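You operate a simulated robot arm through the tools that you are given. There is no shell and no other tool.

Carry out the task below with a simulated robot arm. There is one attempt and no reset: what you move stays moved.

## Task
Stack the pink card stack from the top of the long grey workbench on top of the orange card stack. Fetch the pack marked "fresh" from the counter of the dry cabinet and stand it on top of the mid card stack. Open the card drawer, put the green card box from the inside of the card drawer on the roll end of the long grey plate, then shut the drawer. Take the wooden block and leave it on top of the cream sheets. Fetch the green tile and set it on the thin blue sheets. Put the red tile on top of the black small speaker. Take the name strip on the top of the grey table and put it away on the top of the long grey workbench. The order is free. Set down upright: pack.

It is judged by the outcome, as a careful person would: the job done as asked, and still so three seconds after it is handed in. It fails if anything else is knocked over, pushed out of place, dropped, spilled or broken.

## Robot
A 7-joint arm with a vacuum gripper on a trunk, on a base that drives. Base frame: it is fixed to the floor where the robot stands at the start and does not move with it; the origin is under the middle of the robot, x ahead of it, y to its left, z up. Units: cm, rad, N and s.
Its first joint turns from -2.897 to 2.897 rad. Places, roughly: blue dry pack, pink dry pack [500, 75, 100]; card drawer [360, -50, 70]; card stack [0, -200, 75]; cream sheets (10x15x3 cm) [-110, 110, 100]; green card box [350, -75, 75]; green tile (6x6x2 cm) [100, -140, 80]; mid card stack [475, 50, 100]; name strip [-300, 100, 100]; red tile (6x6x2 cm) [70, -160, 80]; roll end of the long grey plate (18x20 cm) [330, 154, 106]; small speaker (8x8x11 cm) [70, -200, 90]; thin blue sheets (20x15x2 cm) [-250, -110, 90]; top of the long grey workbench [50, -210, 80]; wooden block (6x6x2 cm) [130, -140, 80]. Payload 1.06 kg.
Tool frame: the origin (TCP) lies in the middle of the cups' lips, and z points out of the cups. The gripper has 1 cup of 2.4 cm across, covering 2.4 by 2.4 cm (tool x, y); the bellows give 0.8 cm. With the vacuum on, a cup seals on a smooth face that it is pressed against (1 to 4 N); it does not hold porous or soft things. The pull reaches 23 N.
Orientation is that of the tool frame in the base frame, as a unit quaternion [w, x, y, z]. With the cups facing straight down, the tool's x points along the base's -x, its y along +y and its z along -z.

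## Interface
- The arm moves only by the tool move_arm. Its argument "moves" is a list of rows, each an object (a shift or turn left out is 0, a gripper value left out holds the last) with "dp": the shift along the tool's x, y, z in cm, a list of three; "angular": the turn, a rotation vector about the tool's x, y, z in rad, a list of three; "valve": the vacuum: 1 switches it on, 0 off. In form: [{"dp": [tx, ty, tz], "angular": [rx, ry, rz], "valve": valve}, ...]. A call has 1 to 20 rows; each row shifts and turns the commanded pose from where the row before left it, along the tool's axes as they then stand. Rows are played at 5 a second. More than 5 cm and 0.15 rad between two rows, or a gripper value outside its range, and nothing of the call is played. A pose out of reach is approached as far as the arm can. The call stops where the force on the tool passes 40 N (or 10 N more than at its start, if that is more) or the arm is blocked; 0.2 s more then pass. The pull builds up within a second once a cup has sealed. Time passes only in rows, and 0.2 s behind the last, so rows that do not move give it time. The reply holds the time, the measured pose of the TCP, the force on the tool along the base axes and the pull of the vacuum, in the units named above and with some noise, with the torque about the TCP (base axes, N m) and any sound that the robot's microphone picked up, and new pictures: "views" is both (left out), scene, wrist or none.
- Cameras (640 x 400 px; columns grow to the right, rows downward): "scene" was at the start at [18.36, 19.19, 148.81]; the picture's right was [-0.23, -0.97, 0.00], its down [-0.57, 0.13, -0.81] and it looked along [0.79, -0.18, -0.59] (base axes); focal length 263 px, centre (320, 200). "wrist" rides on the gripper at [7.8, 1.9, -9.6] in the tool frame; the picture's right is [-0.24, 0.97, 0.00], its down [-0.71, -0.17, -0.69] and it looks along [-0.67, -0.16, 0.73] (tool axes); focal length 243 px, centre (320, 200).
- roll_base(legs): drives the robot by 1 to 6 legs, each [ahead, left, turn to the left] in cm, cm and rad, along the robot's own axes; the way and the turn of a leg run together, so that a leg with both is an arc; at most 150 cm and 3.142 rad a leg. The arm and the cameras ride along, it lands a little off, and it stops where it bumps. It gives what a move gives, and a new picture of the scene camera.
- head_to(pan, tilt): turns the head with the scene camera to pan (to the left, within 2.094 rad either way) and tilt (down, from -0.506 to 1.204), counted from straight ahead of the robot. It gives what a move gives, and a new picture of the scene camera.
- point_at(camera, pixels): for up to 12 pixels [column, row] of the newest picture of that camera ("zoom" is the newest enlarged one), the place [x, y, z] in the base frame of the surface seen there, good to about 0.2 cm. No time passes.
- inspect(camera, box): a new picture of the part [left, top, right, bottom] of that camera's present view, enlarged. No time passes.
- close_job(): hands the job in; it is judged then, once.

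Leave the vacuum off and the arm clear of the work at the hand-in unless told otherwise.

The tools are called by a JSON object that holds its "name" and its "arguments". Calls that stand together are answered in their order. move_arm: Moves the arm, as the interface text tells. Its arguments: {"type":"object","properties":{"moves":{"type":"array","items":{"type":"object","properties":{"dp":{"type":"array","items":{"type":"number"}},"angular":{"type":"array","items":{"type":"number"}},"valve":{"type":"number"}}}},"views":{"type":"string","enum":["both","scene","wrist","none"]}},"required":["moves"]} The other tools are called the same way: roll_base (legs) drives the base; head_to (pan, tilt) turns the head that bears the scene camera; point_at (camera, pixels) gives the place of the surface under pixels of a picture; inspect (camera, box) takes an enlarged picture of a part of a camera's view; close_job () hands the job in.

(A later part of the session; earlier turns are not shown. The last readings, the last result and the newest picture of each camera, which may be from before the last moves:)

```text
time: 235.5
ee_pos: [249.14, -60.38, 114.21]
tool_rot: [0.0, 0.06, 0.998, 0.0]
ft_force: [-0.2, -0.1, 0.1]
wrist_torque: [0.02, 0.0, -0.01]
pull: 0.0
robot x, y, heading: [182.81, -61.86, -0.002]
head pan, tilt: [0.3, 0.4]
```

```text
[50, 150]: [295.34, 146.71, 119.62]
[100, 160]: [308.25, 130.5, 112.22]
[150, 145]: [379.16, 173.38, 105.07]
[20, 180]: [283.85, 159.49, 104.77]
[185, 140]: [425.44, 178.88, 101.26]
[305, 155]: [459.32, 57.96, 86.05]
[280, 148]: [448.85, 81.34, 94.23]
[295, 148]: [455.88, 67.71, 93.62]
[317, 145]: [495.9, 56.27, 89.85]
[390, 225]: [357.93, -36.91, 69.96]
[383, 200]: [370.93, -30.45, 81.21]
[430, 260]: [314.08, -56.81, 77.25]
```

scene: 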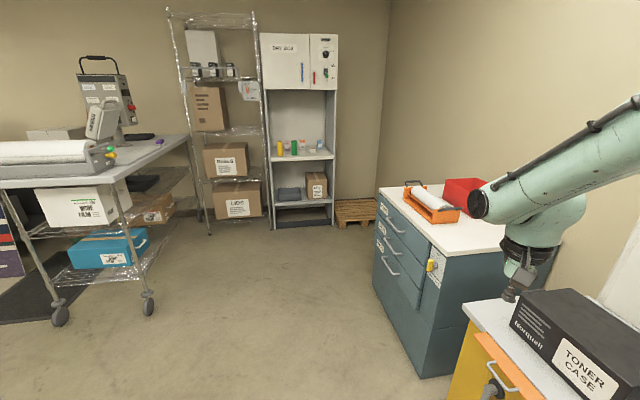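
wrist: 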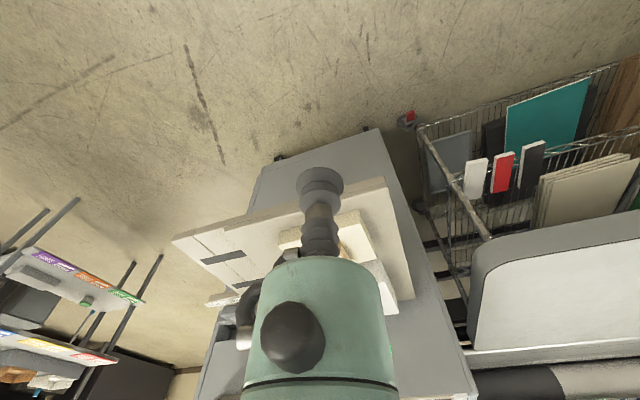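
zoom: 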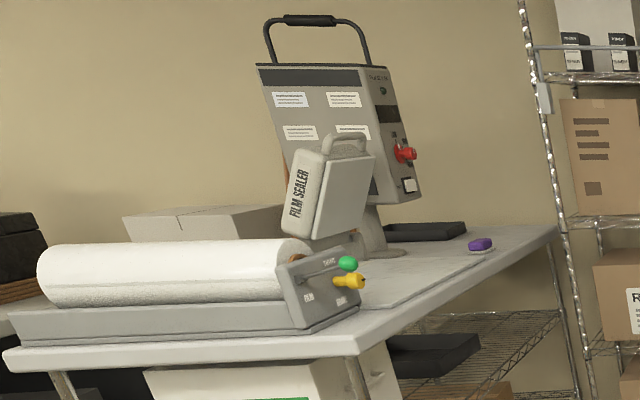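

The top drawer of the blue unit is labelled CARD; its front faces north-west. I drive to stand in front of it and turn to face it.

{"name": "roll_base", "arguments": {"legs": [[60, 50, 0], [45, 50, 0], [0, 0, -1.08]]}}

{"name": "head_to", "arguments": {"pan": 0.1, "tilt": 0.6}}

```text
time: 245.8
ee_pos: [321.28, -19.31, 114.25]
tool_rot: [0.0, 0.566, 0.825, 0.0]
ft_force: [-0.1, 0.2, -0.7]
wrist_torque: [-0.04, -0.01, -0.02]
pull: 0.0
robot x, y, heading: [289.22, 38.84, -1.082]
head pan, tilt: [0.3, 0.4]
```

scene: 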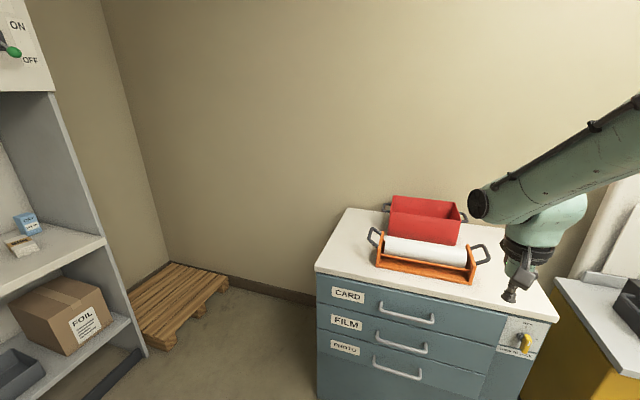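

```text
time: 246.5
ee_pos: [321.42, -19.3, 114.27]
tool_rot: [0.0, 0.566, 0.824, 0.0]
ft_force: [-0.5, 0.4, -0.4]
wrist_torque: [0.0, -0.01, 0.0]
pull: 0.0
robot x, y, heading: [289.36, 38.69, -1.081]
head pan, tilt: [0.099, 0.6]
```

scene: 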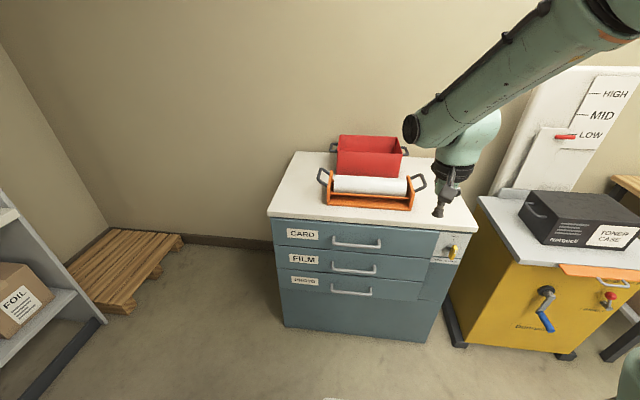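

The unit is square in view. There is a yellow knob with a text plate at (450, 250); I zoom to read it, and the drawer front.

{"name": "inspect", "arguments": {"camera": "scene", "box": [415, 220, 485, 270]}}

{"name": "inspect", "arguments": {"camera": "scene", "box": [260, 205, 480, 345]}}

```text
8.00 times, centred on (450, 245) of scene
```

zoom: 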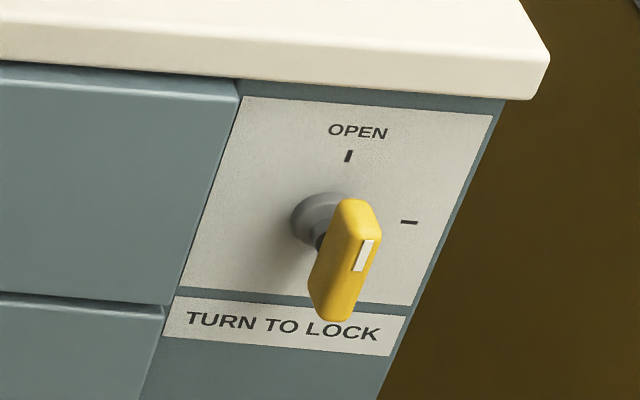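

```text
2.86 times, centred on (370, 275) of scene
```

zoom: 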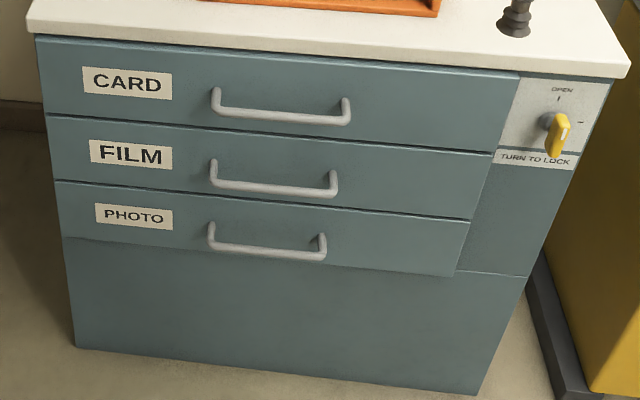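

The latch bar stands vertical, at "OPEN". I measure the card drawer's face, the handle bar and the counter edge.

{"name": "point_at", "arguments": {"camera": "zoom", "pixels": [[50, 50], [50, 105], [180, 105], [400, 90], [490, 110], [480, 140], [217, 110], [280, 117], [343, 121], [280, 85], [280, 135], [400, 150]]}}

{"name": "point_at", "arguments": {"camera": "scene", "pixels": [[270, 214], [476, 229], [297, 152], [333, 242], [380, 245], [356, 245], [342, 185], [415, 205]]}}

```text
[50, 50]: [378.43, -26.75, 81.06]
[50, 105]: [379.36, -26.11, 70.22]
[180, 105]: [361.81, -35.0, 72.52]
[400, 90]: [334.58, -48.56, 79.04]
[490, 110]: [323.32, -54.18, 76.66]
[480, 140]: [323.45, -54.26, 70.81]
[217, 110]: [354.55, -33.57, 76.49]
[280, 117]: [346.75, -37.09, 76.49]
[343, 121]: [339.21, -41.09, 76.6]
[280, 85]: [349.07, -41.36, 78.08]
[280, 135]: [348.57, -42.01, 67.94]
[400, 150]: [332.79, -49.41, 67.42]
```

```text
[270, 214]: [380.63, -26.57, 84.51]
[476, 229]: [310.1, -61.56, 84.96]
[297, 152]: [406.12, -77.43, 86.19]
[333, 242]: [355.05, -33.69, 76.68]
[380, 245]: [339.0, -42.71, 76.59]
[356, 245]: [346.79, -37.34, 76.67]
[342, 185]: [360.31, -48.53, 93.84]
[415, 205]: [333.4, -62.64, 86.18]
```

Face plane, handle (bar 4.7 cm out, z≈76.5) and latch are clear. Plan: turn the cup horizontal, suck onto the CARD drawer's face right of the handle, and pull. First I square the base to the drawer (‑0.028 rad).

{"name": "roll_base", "arguments": {"legs": [[0, 0, -0.03]]}}

{"name": "move_arm", "arguments": {"moves": [{"dp": [-4, -0.5, 0]}, {"dp": [-4, -0.5, 0]}, {"dp": [-4, -0.5, 0]}, {"dp": [-4, -0.5, 0]}, {"dp": [-4, -0.5, 0]}, {"dp": [-4, -0.5, 0]}, {"dp": [0, 0, 0]}], "views": "scene"}}

```text
time: 247.3
ee_pos: [319.53, -20.12, 114.23]
tool_rot: [-0.001, 0.579, 0.815, 0.0]
ft_force: [0.0, -0.8, -0.4]
wrist_torque: [-0.02, 0.0, 0.03]
pull: 0.0
robot x, y, heading: [289.37, 38.87, -1.114]
head pan, tilt: [0.099, 0.6]
```

scene: 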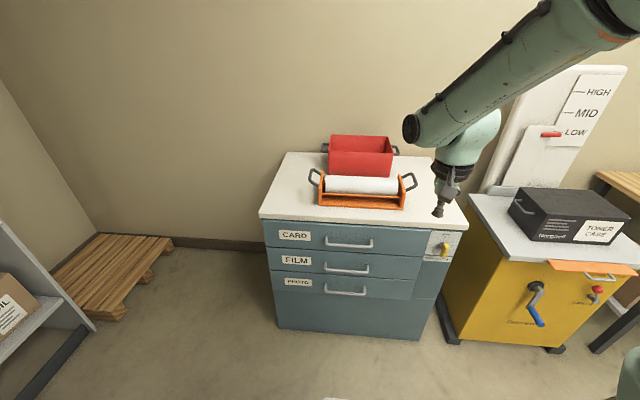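

```text
time: 248.9
ee_pos: [324.58, -43.81, 114.32]
tool_rot: [0.0, 0.579, 0.816, 0.0]
ft_force: [-0.6, 1.2, 0.2]
wrist_torque: [-0.02, 0.02, -0.03]
pull: 0.1
robot x, y, heading: [289.33, 39.02, -1.115]
head pan, tilt: [0.099, 0.6]
```

scene: 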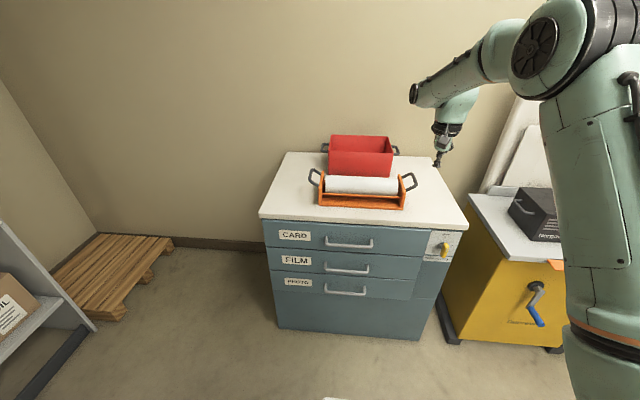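

The tool is yawed by about 0.126 rad against the face normal; I correct this, shift 6 cm left, and then tip the tool to horizontal in steps of 0.143 rad.

{"name": "move_arm", "arguments": {"moves": [{"dp": [0, 0, 0], "angular": [0, 0, -0.126]}, {"dp": [0, 3, 0]}, {"dp": [0, 3, 0]}, {"angular": [0, -0.1428, 0]}, {"angular": [0, -0.1428, 0]}, {"angular": [0, -0.1428, 0]}, {"angular": [0, -0.1428, 0]}, {"dp": [0, 0, 0]}], "views": "scene"}}

```text
time: 250.7
ee_pos: [330.06, -41.24, 114.34]
tool_rot: [0.24, 0.506, 0.815, -0.149]
ft_force: [-0.2, 0.4, -0.2]
wrist_torque: [0.04, 0.02, -0.02]
pull: 0.1
robot x, y, heading: [289.38, 39.05, -1.118]
head pan, tilt: [0.099, 0.6]
```

scene: 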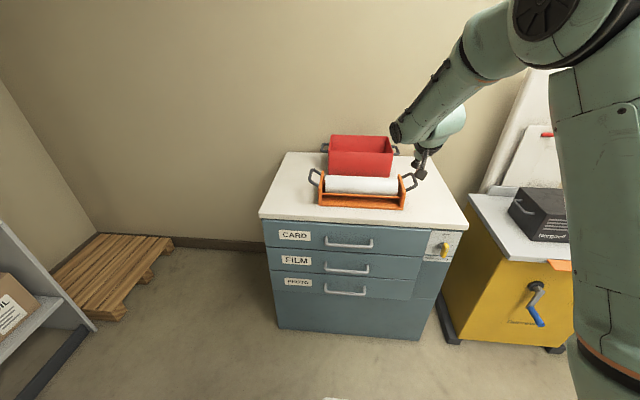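

It tilts as planned. Seven more rows to horizontal.

{"name": "move_arm", "arguments": {"moves": [{"angular": [0, -0.1428, 0]}, {"angular": [0, -0.1428, 0]}, {"angular": [0, -0.1428, 0]}, {"angular": [0, -0.1428, 0]}, {"angular": [0, -0.1428, 0]}, {"angular": [0, -0.1428, 0]}, {"angular": [0, -0.1428, 0]}, {"dp": [0, 0, 0]}], "views": "both"}}

```text
time: 252.5
ee_pos: [330.11, -41.09, 114.28]
tool_rot: [0.602, 0.371, 0.601, -0.373]
ft_force: [-0.3, 0.7, 0.3]
wrist_torque: [0.03, 0.0, -0.02]
pull: 0.0
robot x, y, heading: [289.28, 38.56, -1.116]
head pan, tilt: [0.099, 0.6]
```

scene: 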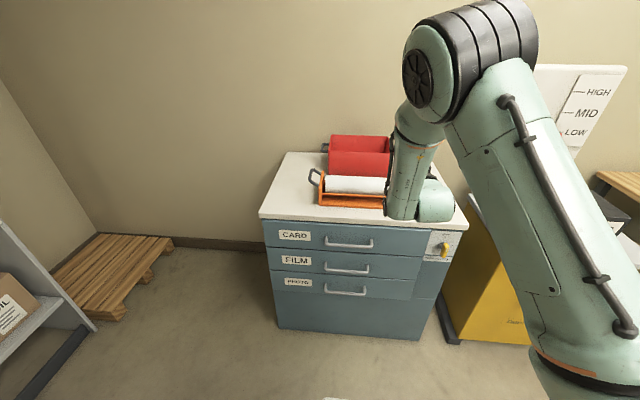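
wrist: 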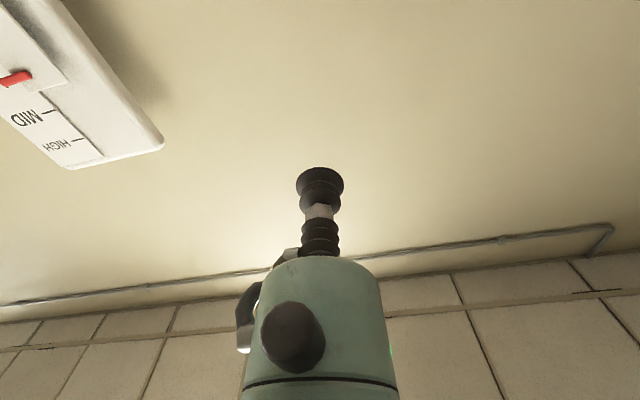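

Tool is horizontal (z axis = (0.447, -0.895, 0)), pointing at the face. I check where the forearm is before lowering.

{"name": "point_at", "arguments": {"camera": "scene", "pixels": [[418, 75], [500, 40], [415, 150], [405, 210], [435, 205], [440, 215], [560, 230]]}}

```text
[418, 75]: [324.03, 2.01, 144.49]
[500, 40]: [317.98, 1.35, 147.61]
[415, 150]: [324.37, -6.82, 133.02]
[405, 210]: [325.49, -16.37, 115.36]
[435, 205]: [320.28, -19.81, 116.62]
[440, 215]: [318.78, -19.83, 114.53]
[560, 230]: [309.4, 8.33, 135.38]
```

All arm parts are in front of the unit. I lower the horizontal tool (tool +x) by 39 cm.

{"name": "move_arm", "arguments": {"moves": [{"dp": [5, 0, 0]}, {"dp": [5, 0, 0]}, {"dp": [5, 0, 0]}, {"dp": [5, 0, 0]}, {"dp": [5, 0, 0]}, {"dp": [5, 0, 0]}, {"dp": [5, 0, 0]}, {"dp": [4, 0, 0]}, {"dp": [0, 0, 0]}], "views": "both"}}

```text
time: 254.5
ee_pos: [330.04, -41.42, 74.98]
tool_rot: [0.601, 0.373, 0.601, -0.372]
ft_force: [-0.1, 0.3, 0.3]
wrist_torque: [0.02, 0.02, -0.01]
pull: 0.0
robot x, y, heading: [289.63, 38.99, -1.115]
head pan, tilt: [0.099, 0.6]
```

scene: 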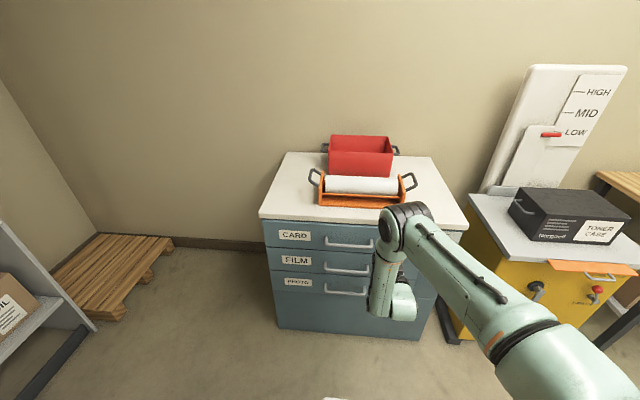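
wrist: 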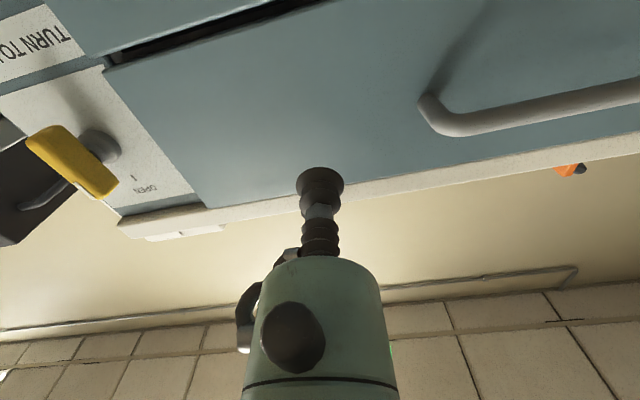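

The cup faces the drawer; handle is to the right in the wrist view and the knob to the left, target spot free. I approach the face with vacuum on.

{"name": "move_arm", "arguments": {"moves": [{"dp": [0, 0, 4], "valve": 1}, {"dp": [0, 0, 3]}, {"dp": [0, 0, 1]}, {"dp": [0, 0, 0.5]}, {"dp": [0, 0, 0.3]}, {"dp": [0, 0, 0]}, {"dp": [0, 0, 0]}], "views": "wrist"}}

```text
time: 256.1
ee_pos: [333.95, -49.18, 75.24]
tool_rot: [0.601, 0.372, 0.601, -0.373]
ft_force: [-4.8, 1.9, 4.3]
wrist_torque: [0.02, -0.01, 0.03]
pull: 22.7
robot x, y, heading: [289.57, 38.66, -1.109]
head pan, tilt: [0.099, 0.6]
```

wrist: 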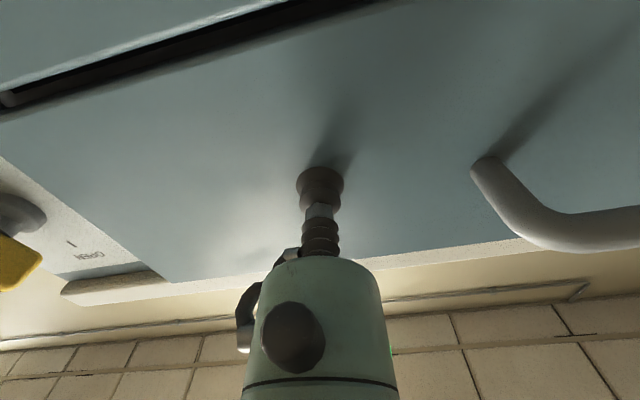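

Sealed on the face (22.7 N). I pull gently outward a few cm and watch the force.

{"name": "move_arm", "arguments": {"moves": [{"dp": [0, 0, -0.5]}, {"dp": [0, 0, -0.5]}, {"dp": [0, 0, -1]}, {"dp": [0, 0, -1]}, {"dp": [0, 0, 0]}], "views": "wrist"}}

```text
time: 257.3
ee_pos: [332.59, -46.41, 75.19]
tool_rot: [0.601, 0.372, 0.601, -0.372]
ft_force: [-9.7, -6.0, -0.6]
wrist_torque: [-0.06, 0.09, 0.08]
pull: 23.2
robot x, y, heading: [289.34, 38.36, -1.118]
head pan, tilt: [0.099, 0.6]
```

wrist: 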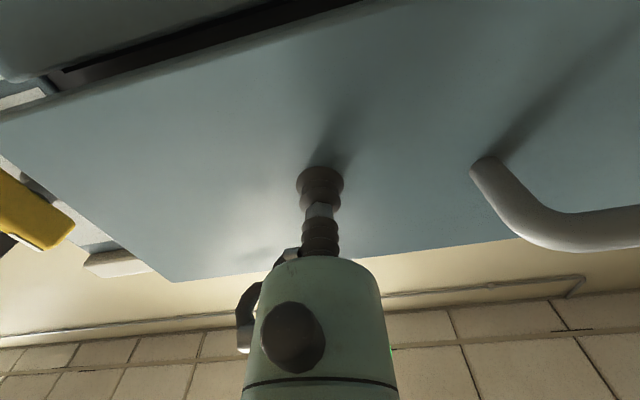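

The drawer slides. There's a sideways force of ~11 N to the right; I relieve it with a small shift to the right and continue.

{"name": "move_arm", "arguments": {"moves": [{"dp": [0, -0.2, 0]}, {"dp": [0, 0, 0]}], "views": "none"}}

```text
time: 257.9
ee_pos: [332.51, -46.35, 75.25]
tool_rot: [0.601, 0.372, 0.601, -0.372]
ft_force: [-1.2, -0.2, -1.8]
wrist_torque: [-0.04, 0.04, 0.03]
pull: 22.7
robot x, y, heading: [289.81, 38.71, -1.117]
head pan, tilt: [0.099, 0.6]
```

Relieved. I pull 6 cm further and check again.

{"name": "move_arm", "arguments": {"moves": [{"dp": [0, -0.02, -1.5]}, {"dp": [0, -0.02, -1.5]}, {"dp": [0, -0.02, -1.5]}, {"dp": [0, -0.02, -1.5]}, {"dp": [0, 0, 0]}], "views": "none"}}

```text
time: 259.1
ee_pos: [329.84, -41.02, 75.31]
tool_rot: [0.601, 0.373, 0.601, -0.372]
ft_force: [9.9, 5.1, -4.8]
wrist_torque: [0.01, 0.0, -0.05]
pull: 22.5
robot x, y, heading: [289.32, 38.54, -1.114]
head pan, tilt: [0.099, 0.6]
```

Opened 9 cm, now a sideways force the other way; I recentre by 0.18 cm and pull on.

{"name": "move_arm", "arguments": {"moves": [{"dp": [0, 0.18, 0]}, {"dp": [0, 0.01, -1.5]}, {"dp": [0, 0.01, -1.5]}, {"dp": [0, 0.01, -1.5]}, {"dp": [0, 0.01, -1.5]}, {"dp": [0, 0, 0]}], "views": "both"}}

```text
time: 260.5
ee_pos: [327.13, -35.55, 75.3]
tool_rot: [0.601, 0.372, 0.601, -0.372]
ft_force: [-6.3, -4.6, 4.3]
wrist_torque: [0.01, 0.05, -0.04]
pull: 22.2
robot x, y, heading: [289.09, 38.83, -1.112]
head pan, tilt: [0.099, 0.6]
```

scene: 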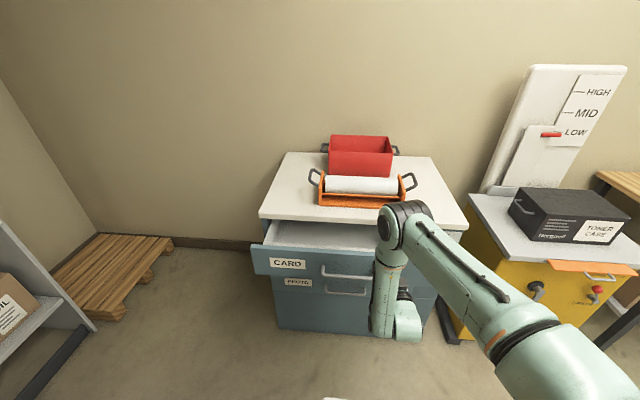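
wrist: 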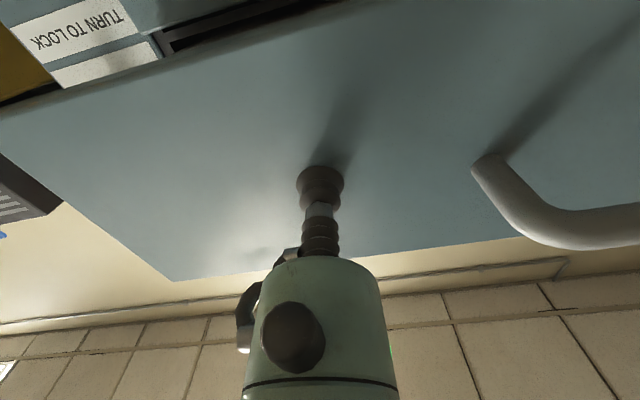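

15 cm open and holding. I recentre slightly and pull 6 cm more with the arm.

{"name": "move_arm", "arguments": {"moves": [{"dp": [0, -0.12, 0]}, {"dp": [0, 0, -1.5]}, {"dp": [0, 0, -1.5]}, {"dp": [0, 0, -1.5]}, {"dp": [0, 0, -1.5]}, {"dp": [0, 0, 0]}], "views": "none"}}

```text
time: 261.9
ee_pos: [324.34, -30.2, 75.34]
tool_rot: [0.601, 0.373, 0.601, -0.372]
ft_force: [-5.4, -2.4, 0.7]
wrist_torque: [0.02, 0.04, 0.0]
pull: 22.9
robot x, y, heading: [289.8, 38.4, -1.109]
head pan, tilt: [0.099, 0.6]
```

21 cm open. Now I pull further by driving the base back 8 cm.

{"name": "roll_base", "arguments": {"legs": [[-8, 0, 0]]}}

```text
time: 262.9
ee_pos: [320.81, -22.94, 75.28]
tool_rot: [0.601, 0.373, 0.6, -0.373]
ft_force: [-8.7, -6.0, 0.2]
wrist_torque: [-0.01, 0.01, 0.05]
pull: 22.6
robot x, y, heading: [286.02, 46.23, -1.115]
head pan, tilt: [0.099, 0.6]
```

scene: 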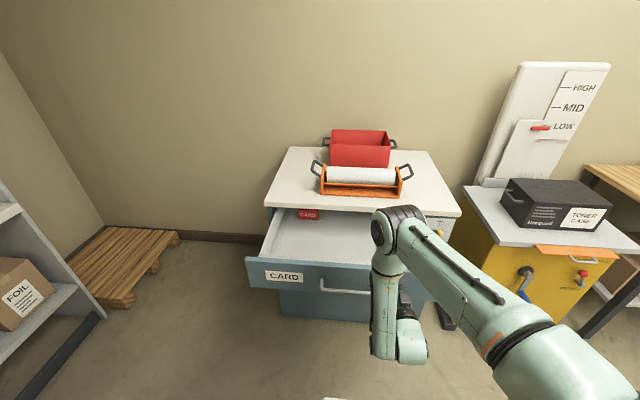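

29 cm open; a red card box has appeared at the back of the drawer. I drive back 6 cm more.

{"name": "roll_base", "arguments": {"legs": [[-6, 0, 0]]}}

```text
time: 263.9
ee_pos: [318.22, -17.54, 75.38]
tool_rot: [0.602, 0.373, 0.6, -0.372]
ft_force: [-0.2, 0.0, 0.0]
wrist_torque: [0.01, 0.02, 0.0]
pull: 0.1
robot x, y, heading: [283.11, 51.39, -1.115]
head pan, tilt: [0.099, 0.6]
```

scene: 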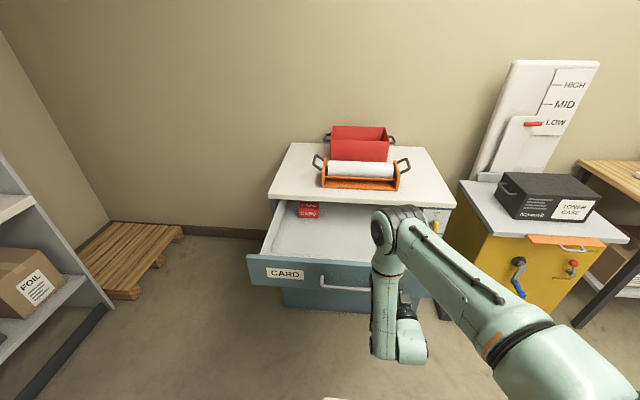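

The seal let go (perhaps at the drawer's stop). I switch off the vacuum, back the base off 15 cm, and measure how far the drawer is open.

{"name": "move_arm", "arguments": {"moves": [{"dp": [0, 0, -1], "valve": 0}, {"dp": [0, 0, -1]}], "views": "none"}}

{"name": "roll_base", "arguments": {"legs": [[-15, 0, 0]]}}

{"name": "move_arm", "arguments": {"moves": [{"dp": [-5, 0, 0]}, {"dp": [-5, 0, 0]}, {"dp": [-5, 0, 0]}, {"dp": [-5, 0, 0]}, {"dp": [-5, 0, 0]}, {"dp": [-5, 0, 0]}, {"dp": [-5, 0, 0]}, {"dp": [-4, 0, 0]}], "views": "scene"}}

```text
time: 264.5
ee_pos: [317.21, -15.73, 75.26]
tool_rot: [0.601, 0.372, 0.601, -0.372]
ft_force: [-0.4, 0.5, -0.3]
wrist_torque: [-0.01, 0.05, -0.01]
pull: 0.2
robot x, y, heading: [282.92, 51.41, -1.118]
head pan, tilt: [0.099, 0.6]
```

```text
time: 265.9
ee_pos: [310.66, -2.1, 75.38]
tool_rot: [0.601, 0.373, 0.601, -0.372]
ft_force: [-0.4, -0.5, 0.0]
wrist_torque: [0.01, 0.02, -0.01]
pull: 0.0
robot x, y, heading: [276.15, 64.81, -1.114]
head pan, tilt: [0.099, 0.6]
```

scene: 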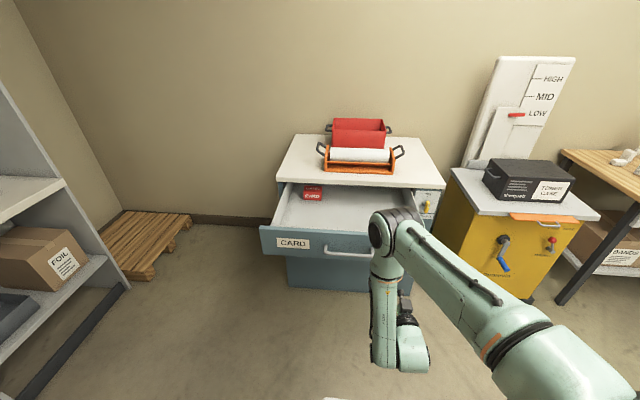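

```text
time: 267.7
ee_pos: [310.73, -2.1, 114.3]
tool_rot: [0.601, 0.372, 0.602, -0.373]
ft_force: [0.0, 0.3, -0.2]
wrist_torque: [-0.02, -0.02, -0.01]
pull: 0.0
robot x, y, heading: [276.43, 64.95, -1.116]
head pan, tilt: [0.099, 0.6]
```

scene: 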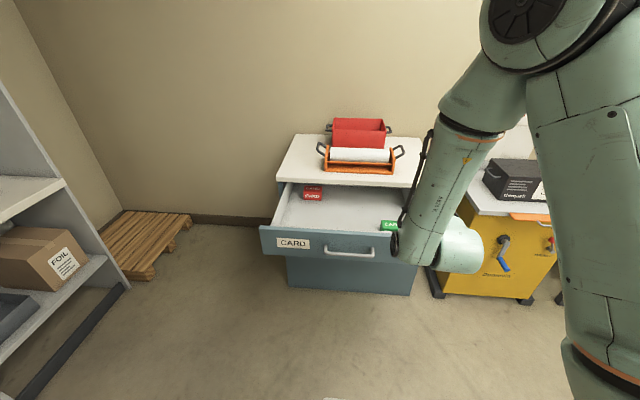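

A green card box is at (390, 225) near the drawer's right front. I tip the tool back to pointing down.

{"name": "move_arm", "arguments": {"moves": [{"angular": [0, 0.1428, 0]}, {"angular": [0, 0.1428, 0]}, {"angular": [0, 0.1428, 0]}, {"angular": [0, 0.1428, 0]}, {"angular": [0, 0.1428, 0]}, {"angular": [0, 0.1428, 0]}, {"angular": [0, 0.1428, 0]}, {"angular": [0, 0.1428, 0]}, {"angular": [0, 0.1428, 0]}, {"angular": [0, 0.1428, 0]}, {"angular": [0, 0.1428, 0]}, {"dp": [0, 0, 0]}], "views": "both"}}

{"name": "inspect", "arguments": {"camera": "scene", "box": [250, 170, 430, 290]}}

```text
time: 270.3
ee_pos: [310.59, -2.1, 114.35]
tool_rot: [-0.001, 0.527, 0.85, -0.001]
ft_force: [0.1, 0.6, 0.4]
wrist_torque: [-0.04, -0.01, -0.02]
pull: 0.1
robot x, y, heading: [276.37, 65.26, -1.116]
head pan, tilt: [0.099, 0.6]
```

scene: 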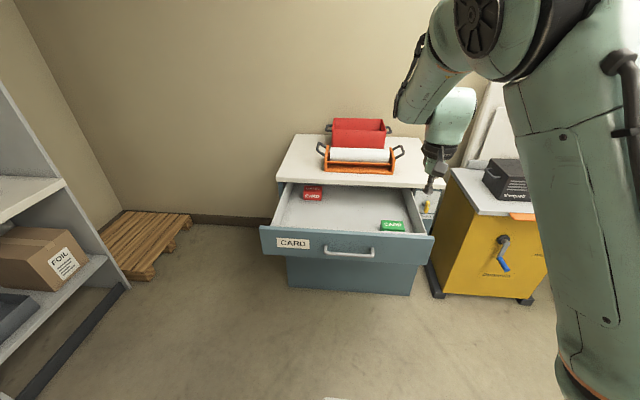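
wrist: 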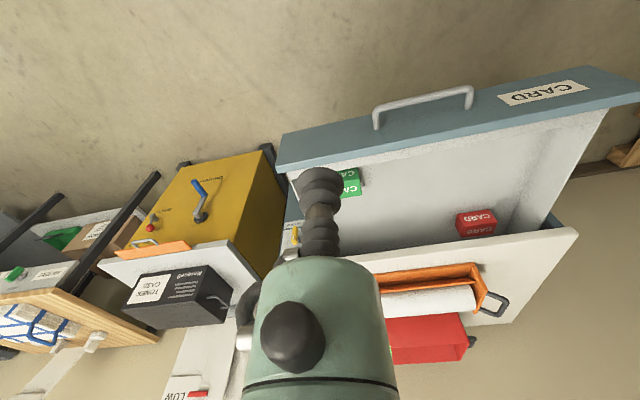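

```text
3.33 times, centred on (340, 230) of scene
```

zoom: 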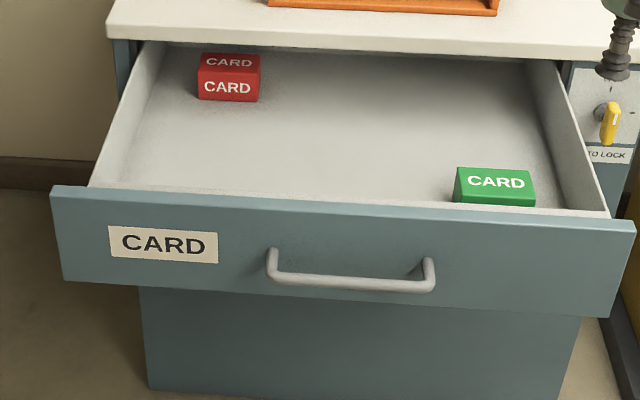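

I measure the green box's top and the drawer's rim.

{"name": "point_at", "arguments": {"camera": "zoom", "pixels": [[463, 171], [530, 173], [534, 200], [457, 198], [497, 184], [497, 175], [230, 62], [230, 90], [350, 150], [330, 210], [60, 195], [625, 225]]}}

```text
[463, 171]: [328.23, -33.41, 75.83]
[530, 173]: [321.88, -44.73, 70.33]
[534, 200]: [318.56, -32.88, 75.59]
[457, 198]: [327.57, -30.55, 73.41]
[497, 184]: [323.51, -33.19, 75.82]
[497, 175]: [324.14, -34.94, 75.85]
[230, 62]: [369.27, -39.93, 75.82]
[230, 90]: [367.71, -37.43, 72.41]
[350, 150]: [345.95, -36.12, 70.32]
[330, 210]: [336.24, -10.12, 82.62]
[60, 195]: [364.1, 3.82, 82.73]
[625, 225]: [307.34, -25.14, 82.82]
```

Green box top is at z≈75.8 around (323.5, -33.5); the drawer is open ~34 cm. I drive 15 cm ahead and move above the box.

{"name": "roll_base", "arguments": {"legs": [[15, 0, 0]]}}

```text
time: 271.7
ee_pos: [317.83, -15.76, 114.5]
tool_rot: [0.001, 0.525, 0.851, 0.0]
ft_force: [0.0, 0.2, 0.0]
wrist_torque: [0.01, -0.01, 0.01]
pull: 0.0
robot x, y, heading: [283.1, 50.9, -1.111]
head pan, tilt: [0.099, 0.6]
```

scene: 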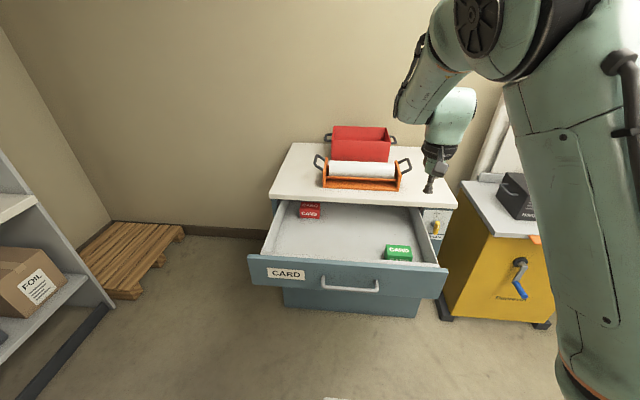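

{"name": "move_arm", "arguments": {"moves": [{"dp": [-4.6, -0.7, 0]}, {"dp": [-4.6, -0.7, 0]}, {"dp": [-4.6, -0.7, 0]}, {"dp": [-4.6, -0.7, 0]}, {"dp": [0, 0, 5]}, {"dp": [0, 0, 5]}, {"dp": [0, 0, 5]}, {"dp": [0, 0, 5]}, {"dp": [0, 0, 0]}], "views": "both"}}

{"name": "inspect", "arguments": {"camera": "wrist", "box": [240, 20, 420, 140]}}

```text
time: 273.7
ee_pos: [323.54, -33.57, 94.19]
tool_rot: [0.0, 0.525, 0.851, 0.0]
ft_force: [-0.4, 0.7, -0.1]
wrist_torque: [-0.01, -0.02, 0.02]
pull: 0.1
robot x, y, heading: [283.22, 51.24, -1.109]
head pan, tilt: [0.099, 0.6]
```

scene: 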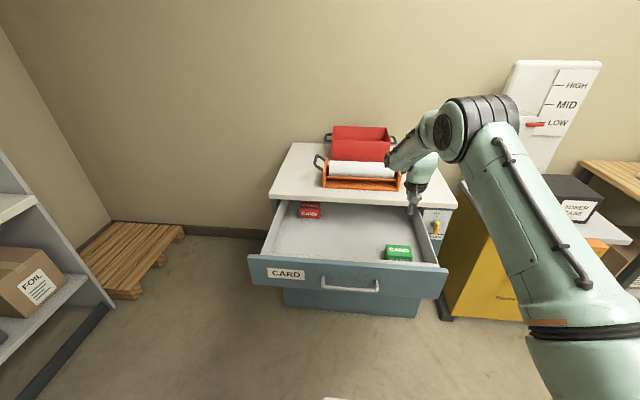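
wrist: 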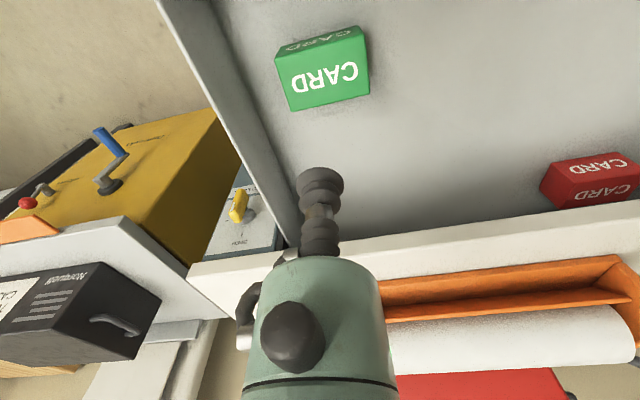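

```text
3.33 times, centred on (330, 80) of wrist
```

zoom: 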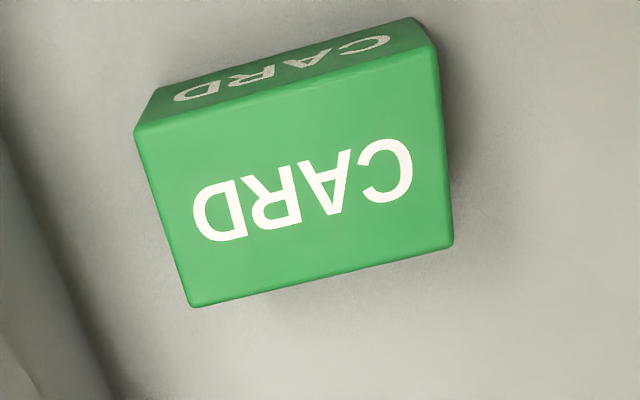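

{"name": "point_at", "arguments": {"camera": "zoom", "pixels": [[140, 132], [434, 52], [449, 240], [195, 302], [305, 185]]}}

```text
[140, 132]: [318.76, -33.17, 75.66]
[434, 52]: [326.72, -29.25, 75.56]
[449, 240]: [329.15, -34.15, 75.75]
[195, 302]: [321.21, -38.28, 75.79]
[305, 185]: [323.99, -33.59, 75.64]
```

Box centre (324.0, -33.7), top z≈75.7. I descend into the drawer with vacuum on.

{"name": "move_arm", "arguments": {"moves": [{"dp": [-0.28, 0.33, 4]}, {"dp": [0, 0, 4]}, {"dp": [0, 0, 4]}, {"dp": [0, 0, 4], "valve": 1}, {"dp": [0, 0, 1.7]}, {"dp": [0, 0, 0.6]}, {"dp": [0, 0, 0.4]}, {"dp": [0, 0, 0]}, {"dp": [0, 0, 0]}], "views": "both"}}

```text
time: 275.7
ee_pos: [323.84, -33.57, 75.71]
tool_rot: [0.001, 0.525, 0.851, -0.001]
ft_force: [1.6, -0.7, 7.1]
wrist_torque: [0.06, 0.01, 0.01]
pull: 22.7
robot x, y, heading: [283.43, 51.03, -1.111]
head pan, tilt: [0.099, 0.6]
```

scene: 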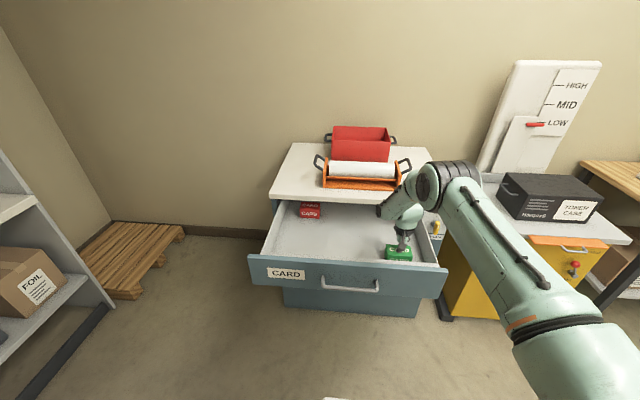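
wrist: 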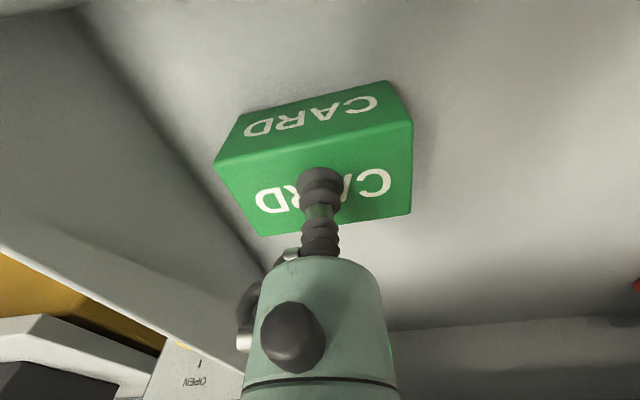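

Sealed. I lift the box straight up 45 cm.

{"name": "move_arm", "arguments": {"moves": [{"dp": [0, 0, -1]}, {"dp": [0, 0, -3]}, {"dp": [0, 0, -4]}, {"dp": [0, 0, -4]}, {"dp": [0, 0, -4]}, {"dp": [0, 0, -5]}, {"dp": [0, 0, -5]}, {"dp": [0, 0, -5]}, {"dp": [0, 0, -5]}, {"dp": [0, 0, -5]}, {"dp": [0, 0, -4]}, {"dp": [0, 0, 0]}], "views": "both"}}

```text
time: 278.3
ee_pos: [323.92, -33.8, 120.76]
tool_rot: [0.0, 0.525, 0.851, -0.001]
ft_force: [0.0, -0.8, -1.7]
wrist_torque: [0.02, -0.01, 0.01]
pull: 23.2
robot x, y, heading: [283.47, 51.24, -1.111]
head pan, tilt: [0.099, 0.6]
```

scene: 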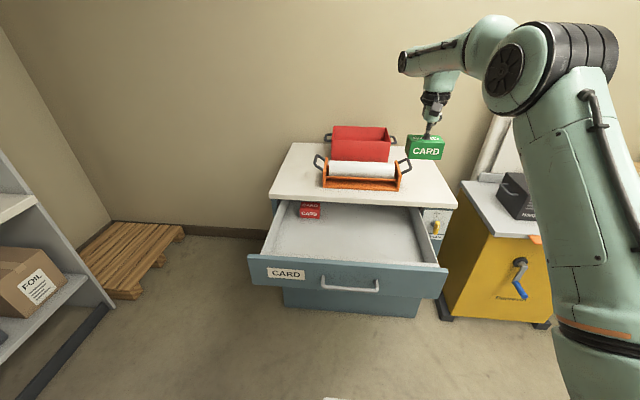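
wrist: 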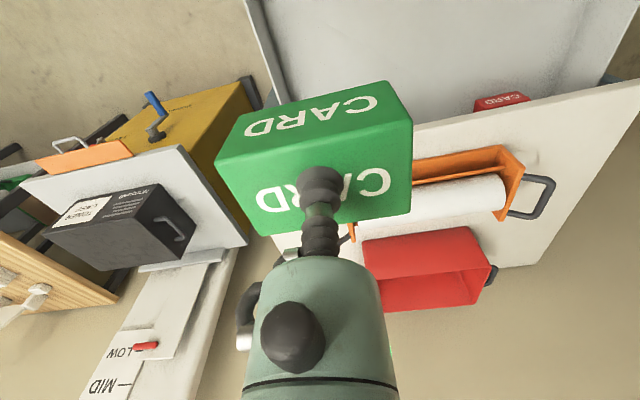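

Box in hand. I retract the arm, then turn left to look at the sealer table.

{"name": "move_arm", "arguments": {"moves": [{"dp": [5, 0, 0]}, {"dp": [5, 0, 0]}, {"dp": [5, 0, 0]}, {"dp": [5, 0, 0]}, {"dp": [5, 0, 0]}, {"dp": [4, 0, 0]}], "views": "none"}}

{"name": "roll_base", "arguments": {"legs": [[0, 0, 1.5]]}}

{"name": "head_to", "arguments": {"pan": 0.75, "tilt": 0.45}}

```text
time: 279.7
ee_pos: [310.88, -7.33, 120.79]
tool_rot: [-0.001, 0.525, 0.851, 0.0]
ft_force: [0.3, 0.6, -2.9]
wrist_torque: [0.04, -0.01, 0.01]
pull: 23.2
robot x, y, heading: [283.39, 51.22, -1.111]
head pan, tilt: [0.099, 0.6]
```

```text
time: 283.8
ee_pos: [343.85, 74.73, 120.79]
tool_rot: [0.0, -0.196, 0.981, 0.0]
ft_force: [-0.7, 1.0, -2.8]
wrist_torque: [0.0, 0.01, 0.03]
pull: 23.1
robot x, y, heading: [283.19, 51.35, 0.389]
head pan, tilt: [0.099, 0.6]
```

scene: 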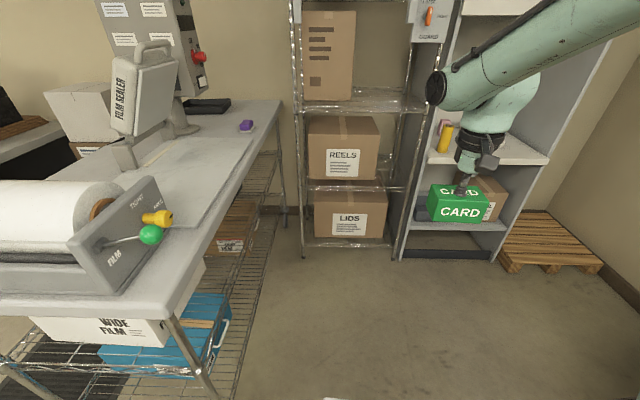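

```text
time: 284.8
ee_pos: [343.78, 74.76, 120.71]
tool_rot: [0.0, -0.196, 0.981, 0.0]
ft_force: [0.4, 1.0, -2.8]
wrist_torque: [0.0, 0.01, 0.0]
pull: 23.0
robot x, y, heading: [283.15, 50.96, 0.391]
head pan, tilt: [0.75, 0.45]
```

scene: 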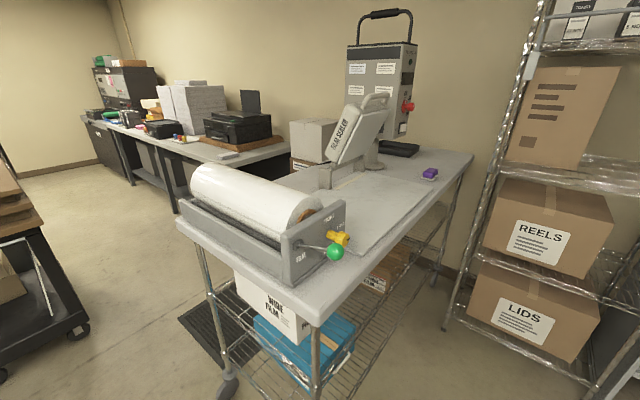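

The long grey plate lies on the table between the roll and the far end. I zoom on it and measure.

{"name": "inspect", "arguments": {"camera": "scene", "box": [280, 130, 480, 260]}}

```text
3.08 times, centred on (380, 195) of scene
```

zoom: 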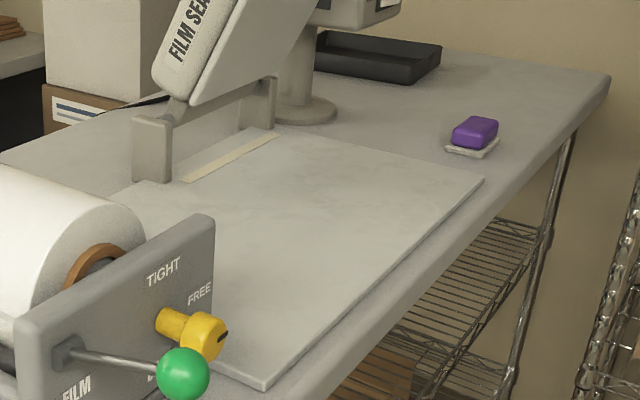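

{"name": "point_at", "arguments": {"camera": "zoom", "pixels": [[265, 385], [482, 181], [280, 134], [140, 188], [240, 280], [280, 240], [340, 220], [220, 230], [300, 330], [200, 180], [185, 330], [215, 225]]}}

```text
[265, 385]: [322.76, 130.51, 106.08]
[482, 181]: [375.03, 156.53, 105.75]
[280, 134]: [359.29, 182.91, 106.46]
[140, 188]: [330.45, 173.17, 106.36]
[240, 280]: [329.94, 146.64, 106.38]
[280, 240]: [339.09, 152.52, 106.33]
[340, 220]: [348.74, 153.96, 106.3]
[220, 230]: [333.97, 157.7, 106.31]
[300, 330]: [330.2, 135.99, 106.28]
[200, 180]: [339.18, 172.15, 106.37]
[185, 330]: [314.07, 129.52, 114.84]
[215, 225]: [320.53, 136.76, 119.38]
```

Plate surface z≈106.3, its near (roll) end around (330, 152). I check the raised sealer arm, hinge block, roll bracket and the wire shelf for clearance.

{"name": "point_at", "arguments": {"camera": "scene", "pixels": [[335, 145], [362, 130], [383, 97], [325, 178], [340, 160], [372, 155], [350, 110], [315, 215], [345, 205], [445, 325], [480, 200], [590, 390]]}}

```text
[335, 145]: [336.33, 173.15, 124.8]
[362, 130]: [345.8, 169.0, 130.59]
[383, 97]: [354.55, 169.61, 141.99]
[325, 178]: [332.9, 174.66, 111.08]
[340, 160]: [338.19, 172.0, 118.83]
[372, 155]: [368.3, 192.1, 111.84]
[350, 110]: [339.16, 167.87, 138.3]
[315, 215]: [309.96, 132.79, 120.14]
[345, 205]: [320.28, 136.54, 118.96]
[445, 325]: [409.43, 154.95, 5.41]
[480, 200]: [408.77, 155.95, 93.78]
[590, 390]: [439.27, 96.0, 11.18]
```

Clearances are good if I come over the table edge from the south-east. I check the yellow knob and green ball lever positions as well.

{"name": "point_at", "arguments": {"camera": "zoom", "pixels": [[185, 370], [210, 335], [150, 300], [310, 398], [540, 160]]}}

{"name": "move_arm", "arguments": {"moves": [{"dp": [0, 0, -4]}, {"dp": [0, 0, -3]}, {"dp": [0, 0, 0]}], "views": "none"}}

```text
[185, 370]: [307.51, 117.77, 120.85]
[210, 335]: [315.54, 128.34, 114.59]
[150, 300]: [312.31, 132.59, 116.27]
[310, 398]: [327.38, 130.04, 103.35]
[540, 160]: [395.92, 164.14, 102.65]
```

```text
time: 285.6
ee_pos: [344.14, 74.95, 128.05]
tool_rot: [0.0, -0.196, 0.981, 0.001]
ft_force: [0.5, -0.4, -2.9]
wrist_torque: [0.0, 0.01, 0.02]
pull: 22.9
robot x, y, heading: [283.19, 51.56, 0.398]
head pan, tilt: [0.75, 0.45]
```

The green ball (307.5, 118, z≈121) sticks out toward the room, so I raise the box well above it (bottom ≈130), and turn at a spot further from the table.

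{"name": "move_arm", "arguments": {"moves": [{"dp": [0, 0, -4]}, {"dp": [0, 0, -4]}, {"dp": [0, 0, 0]}], "views": "none"}}

{"name": "roll_base", "arguments": {"legs": [[-29.4, -15.9, 0], [0, 0, 1.635], [-9, 0, 0]]}}

```text
time: 286.4
ee_pos: [343.93, 74.91, 135.91]
tool_rot: [0.0, -0.196, 0.981, 0.0]
ft_force: [-1.2, -0.9, -2.1]
wrist_torque: [-0.01, 0.0, -0.04]
pull: 22.5
robot x, y, heading: [283.4, 51.13, 0.392]
head pan, tilt: [0.75, 0.45]
```

```text
time: 293.2
ee_pos: [238.48, 76.05, 135.91]
tool_rot: [0.0, 0.852, -0.524, 0.0]
ft_force: [0.7, -0.5, -2.6]
wrist_torque: [-0.02, 0.02, -0.02]
pull: 23.0
robot x, y, heading: [266.25, 17.49, 2.03]
head pan, tilt: [0.75, 0.45]
```

scene: 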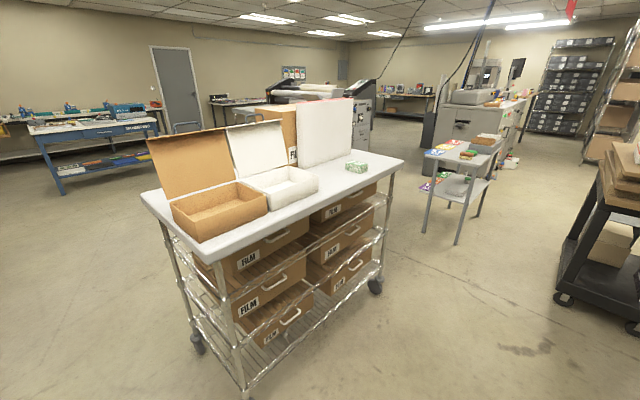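

Turned to heading 2.03. Now I slide right along the table, parallel to the open drawer behind me, first 60 cm, looking ahead.

{"name": "head_to", "arguments": {"pan": -0.1, "tilt": 0.45}}

{"name": "roll_base", "arguments": {"legs": [[0, -60, 0]]}}

```text
time: 294.4
ee_pos: [238.44, 76.06, 135.9]
tool_rot: [0.001, 0.851, -0.525, 0.0]
ft_force: [-0.2, 0.3, -2.9]
wrist_torque: [0.01, -0.03, 0.0]
pull: 23.0
robot x, y, heading: [266.35, 17.33, 2.031]
head pan, tilt: [-0.099, 0.45]
```

scene: 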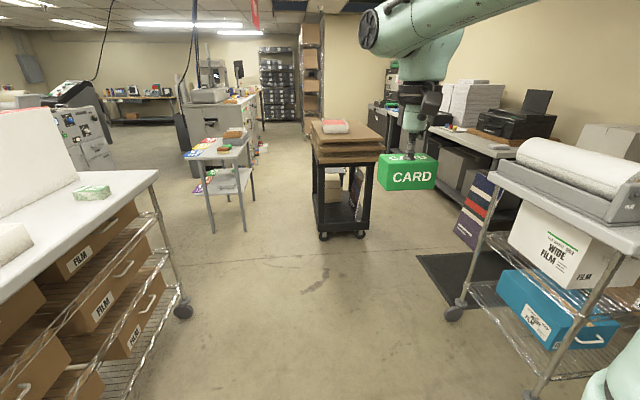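

```text
time: 297.9
ee_pos: [293.77, 103.7, 135.9]
tool_rot: [0.0, 0.852, -0.524, 0.0]
ft_force: [-1.0, 0.7, -3.6]
wrist_torque: [-0.04, 0.0, 0.02]
pull: 22.7
robot x, y, heading: [321.37, 44.89, 2.033]
head pan, tilt: [-0.099, 0.45]
```

scene: 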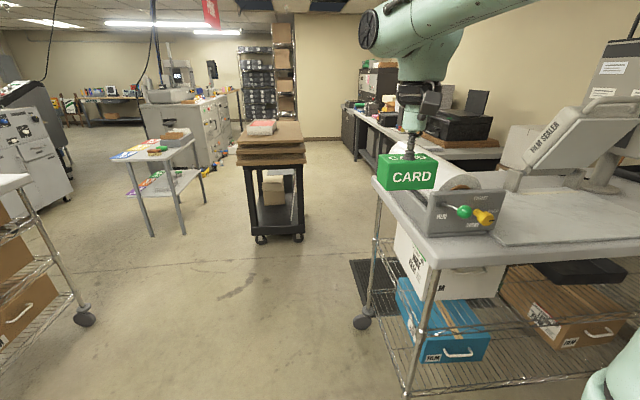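

All clear; the box passes above the knob and ball. I slide right another 47 cm.

{"name": "roll_base", "arguments": {"legs": [[0, -47, 0]]}}

{"name": "head_to", "arguments": {"pan": 0.15, "tilt": 0.6}}

```text
time: 300.7
ee_pos: [336.77, 124.86, 135.89]
tool_rot: [0.001, 0.851, -0.526, 0.001]
ft_force: [-0.6, -0.1, -2.3]
wrist_torque: [-0.04, -0.02, 0.0]
pull: 22.6
robot x, y, heading: [364.39, 66.06, 2.031]
head pan, tilt: [-0.099, 0.45]
```

scene: 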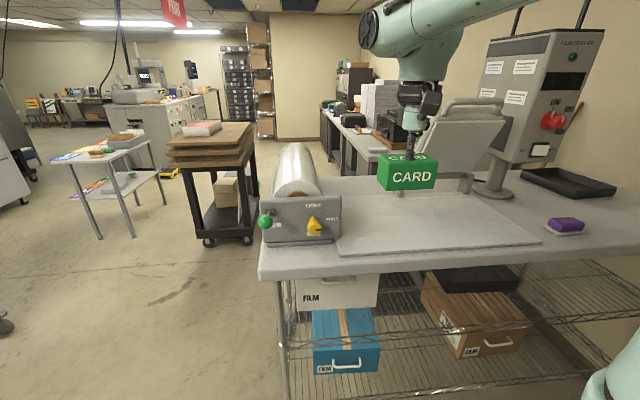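

```text
time: 301.5
ee_pos: [336.8, 125.01, 136.0]
tool_rot: [0.0, 0.851, -0.525, 0.0]
ft_force: [0.1, 0.1, -3.1]
wrist_torque: [0.03, -0.01, 0.03]
pull: 23.1
robot x, y, heading: [364.77, 66.34, 2.029]
head pan, tilt: [0.15, 0.6]
```

scene: 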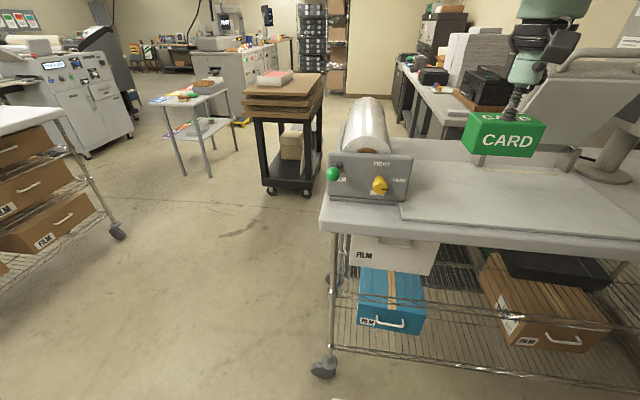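

In position. I pan the head toward the plate.

{"name": "head_to", "arguments": {"pan": -0.15, "tilt": 0.7}}

{"name": "point_at", "arguments": {"camera": "scene", "pixels": [[320, 165], [380, 160], [290, 205], [350, 190], [400, 145], [300, 160]]}}

```text
time: 302.3
ee_pos: [336.77, 124.93, 135.94]
tool_rot: [0.0, 0.851, -0.525, -0.001]
ft_force: [-0.6, 0.5, -2.2]
wrist_torque: [-0.03, -0.02, -0.01]
pull: 22.9
robot x, y, heading: [364.68, 66.34, 2.027]
head pan, tilt: [-0.15, 0.7]
```

scene: 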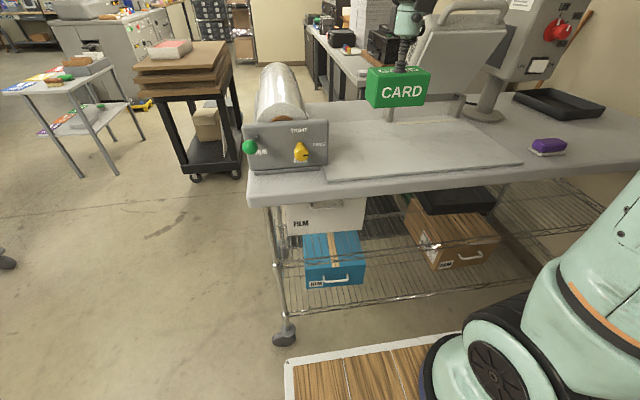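

```text
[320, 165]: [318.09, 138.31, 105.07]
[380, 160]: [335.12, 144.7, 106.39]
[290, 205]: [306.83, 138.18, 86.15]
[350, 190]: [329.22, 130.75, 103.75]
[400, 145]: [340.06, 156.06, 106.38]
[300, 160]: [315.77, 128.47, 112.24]
```

{"name": "inspect", "arguments": {"camera": "scene", "box": [240, 80, 540, 210]}}

```text
2.13 times, centred on (390, 145) of scene
```

zoom: 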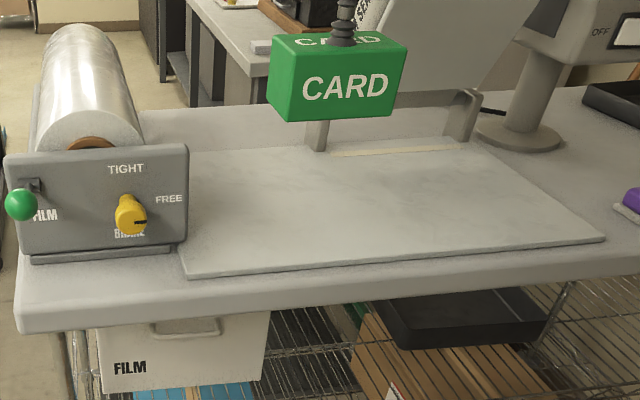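

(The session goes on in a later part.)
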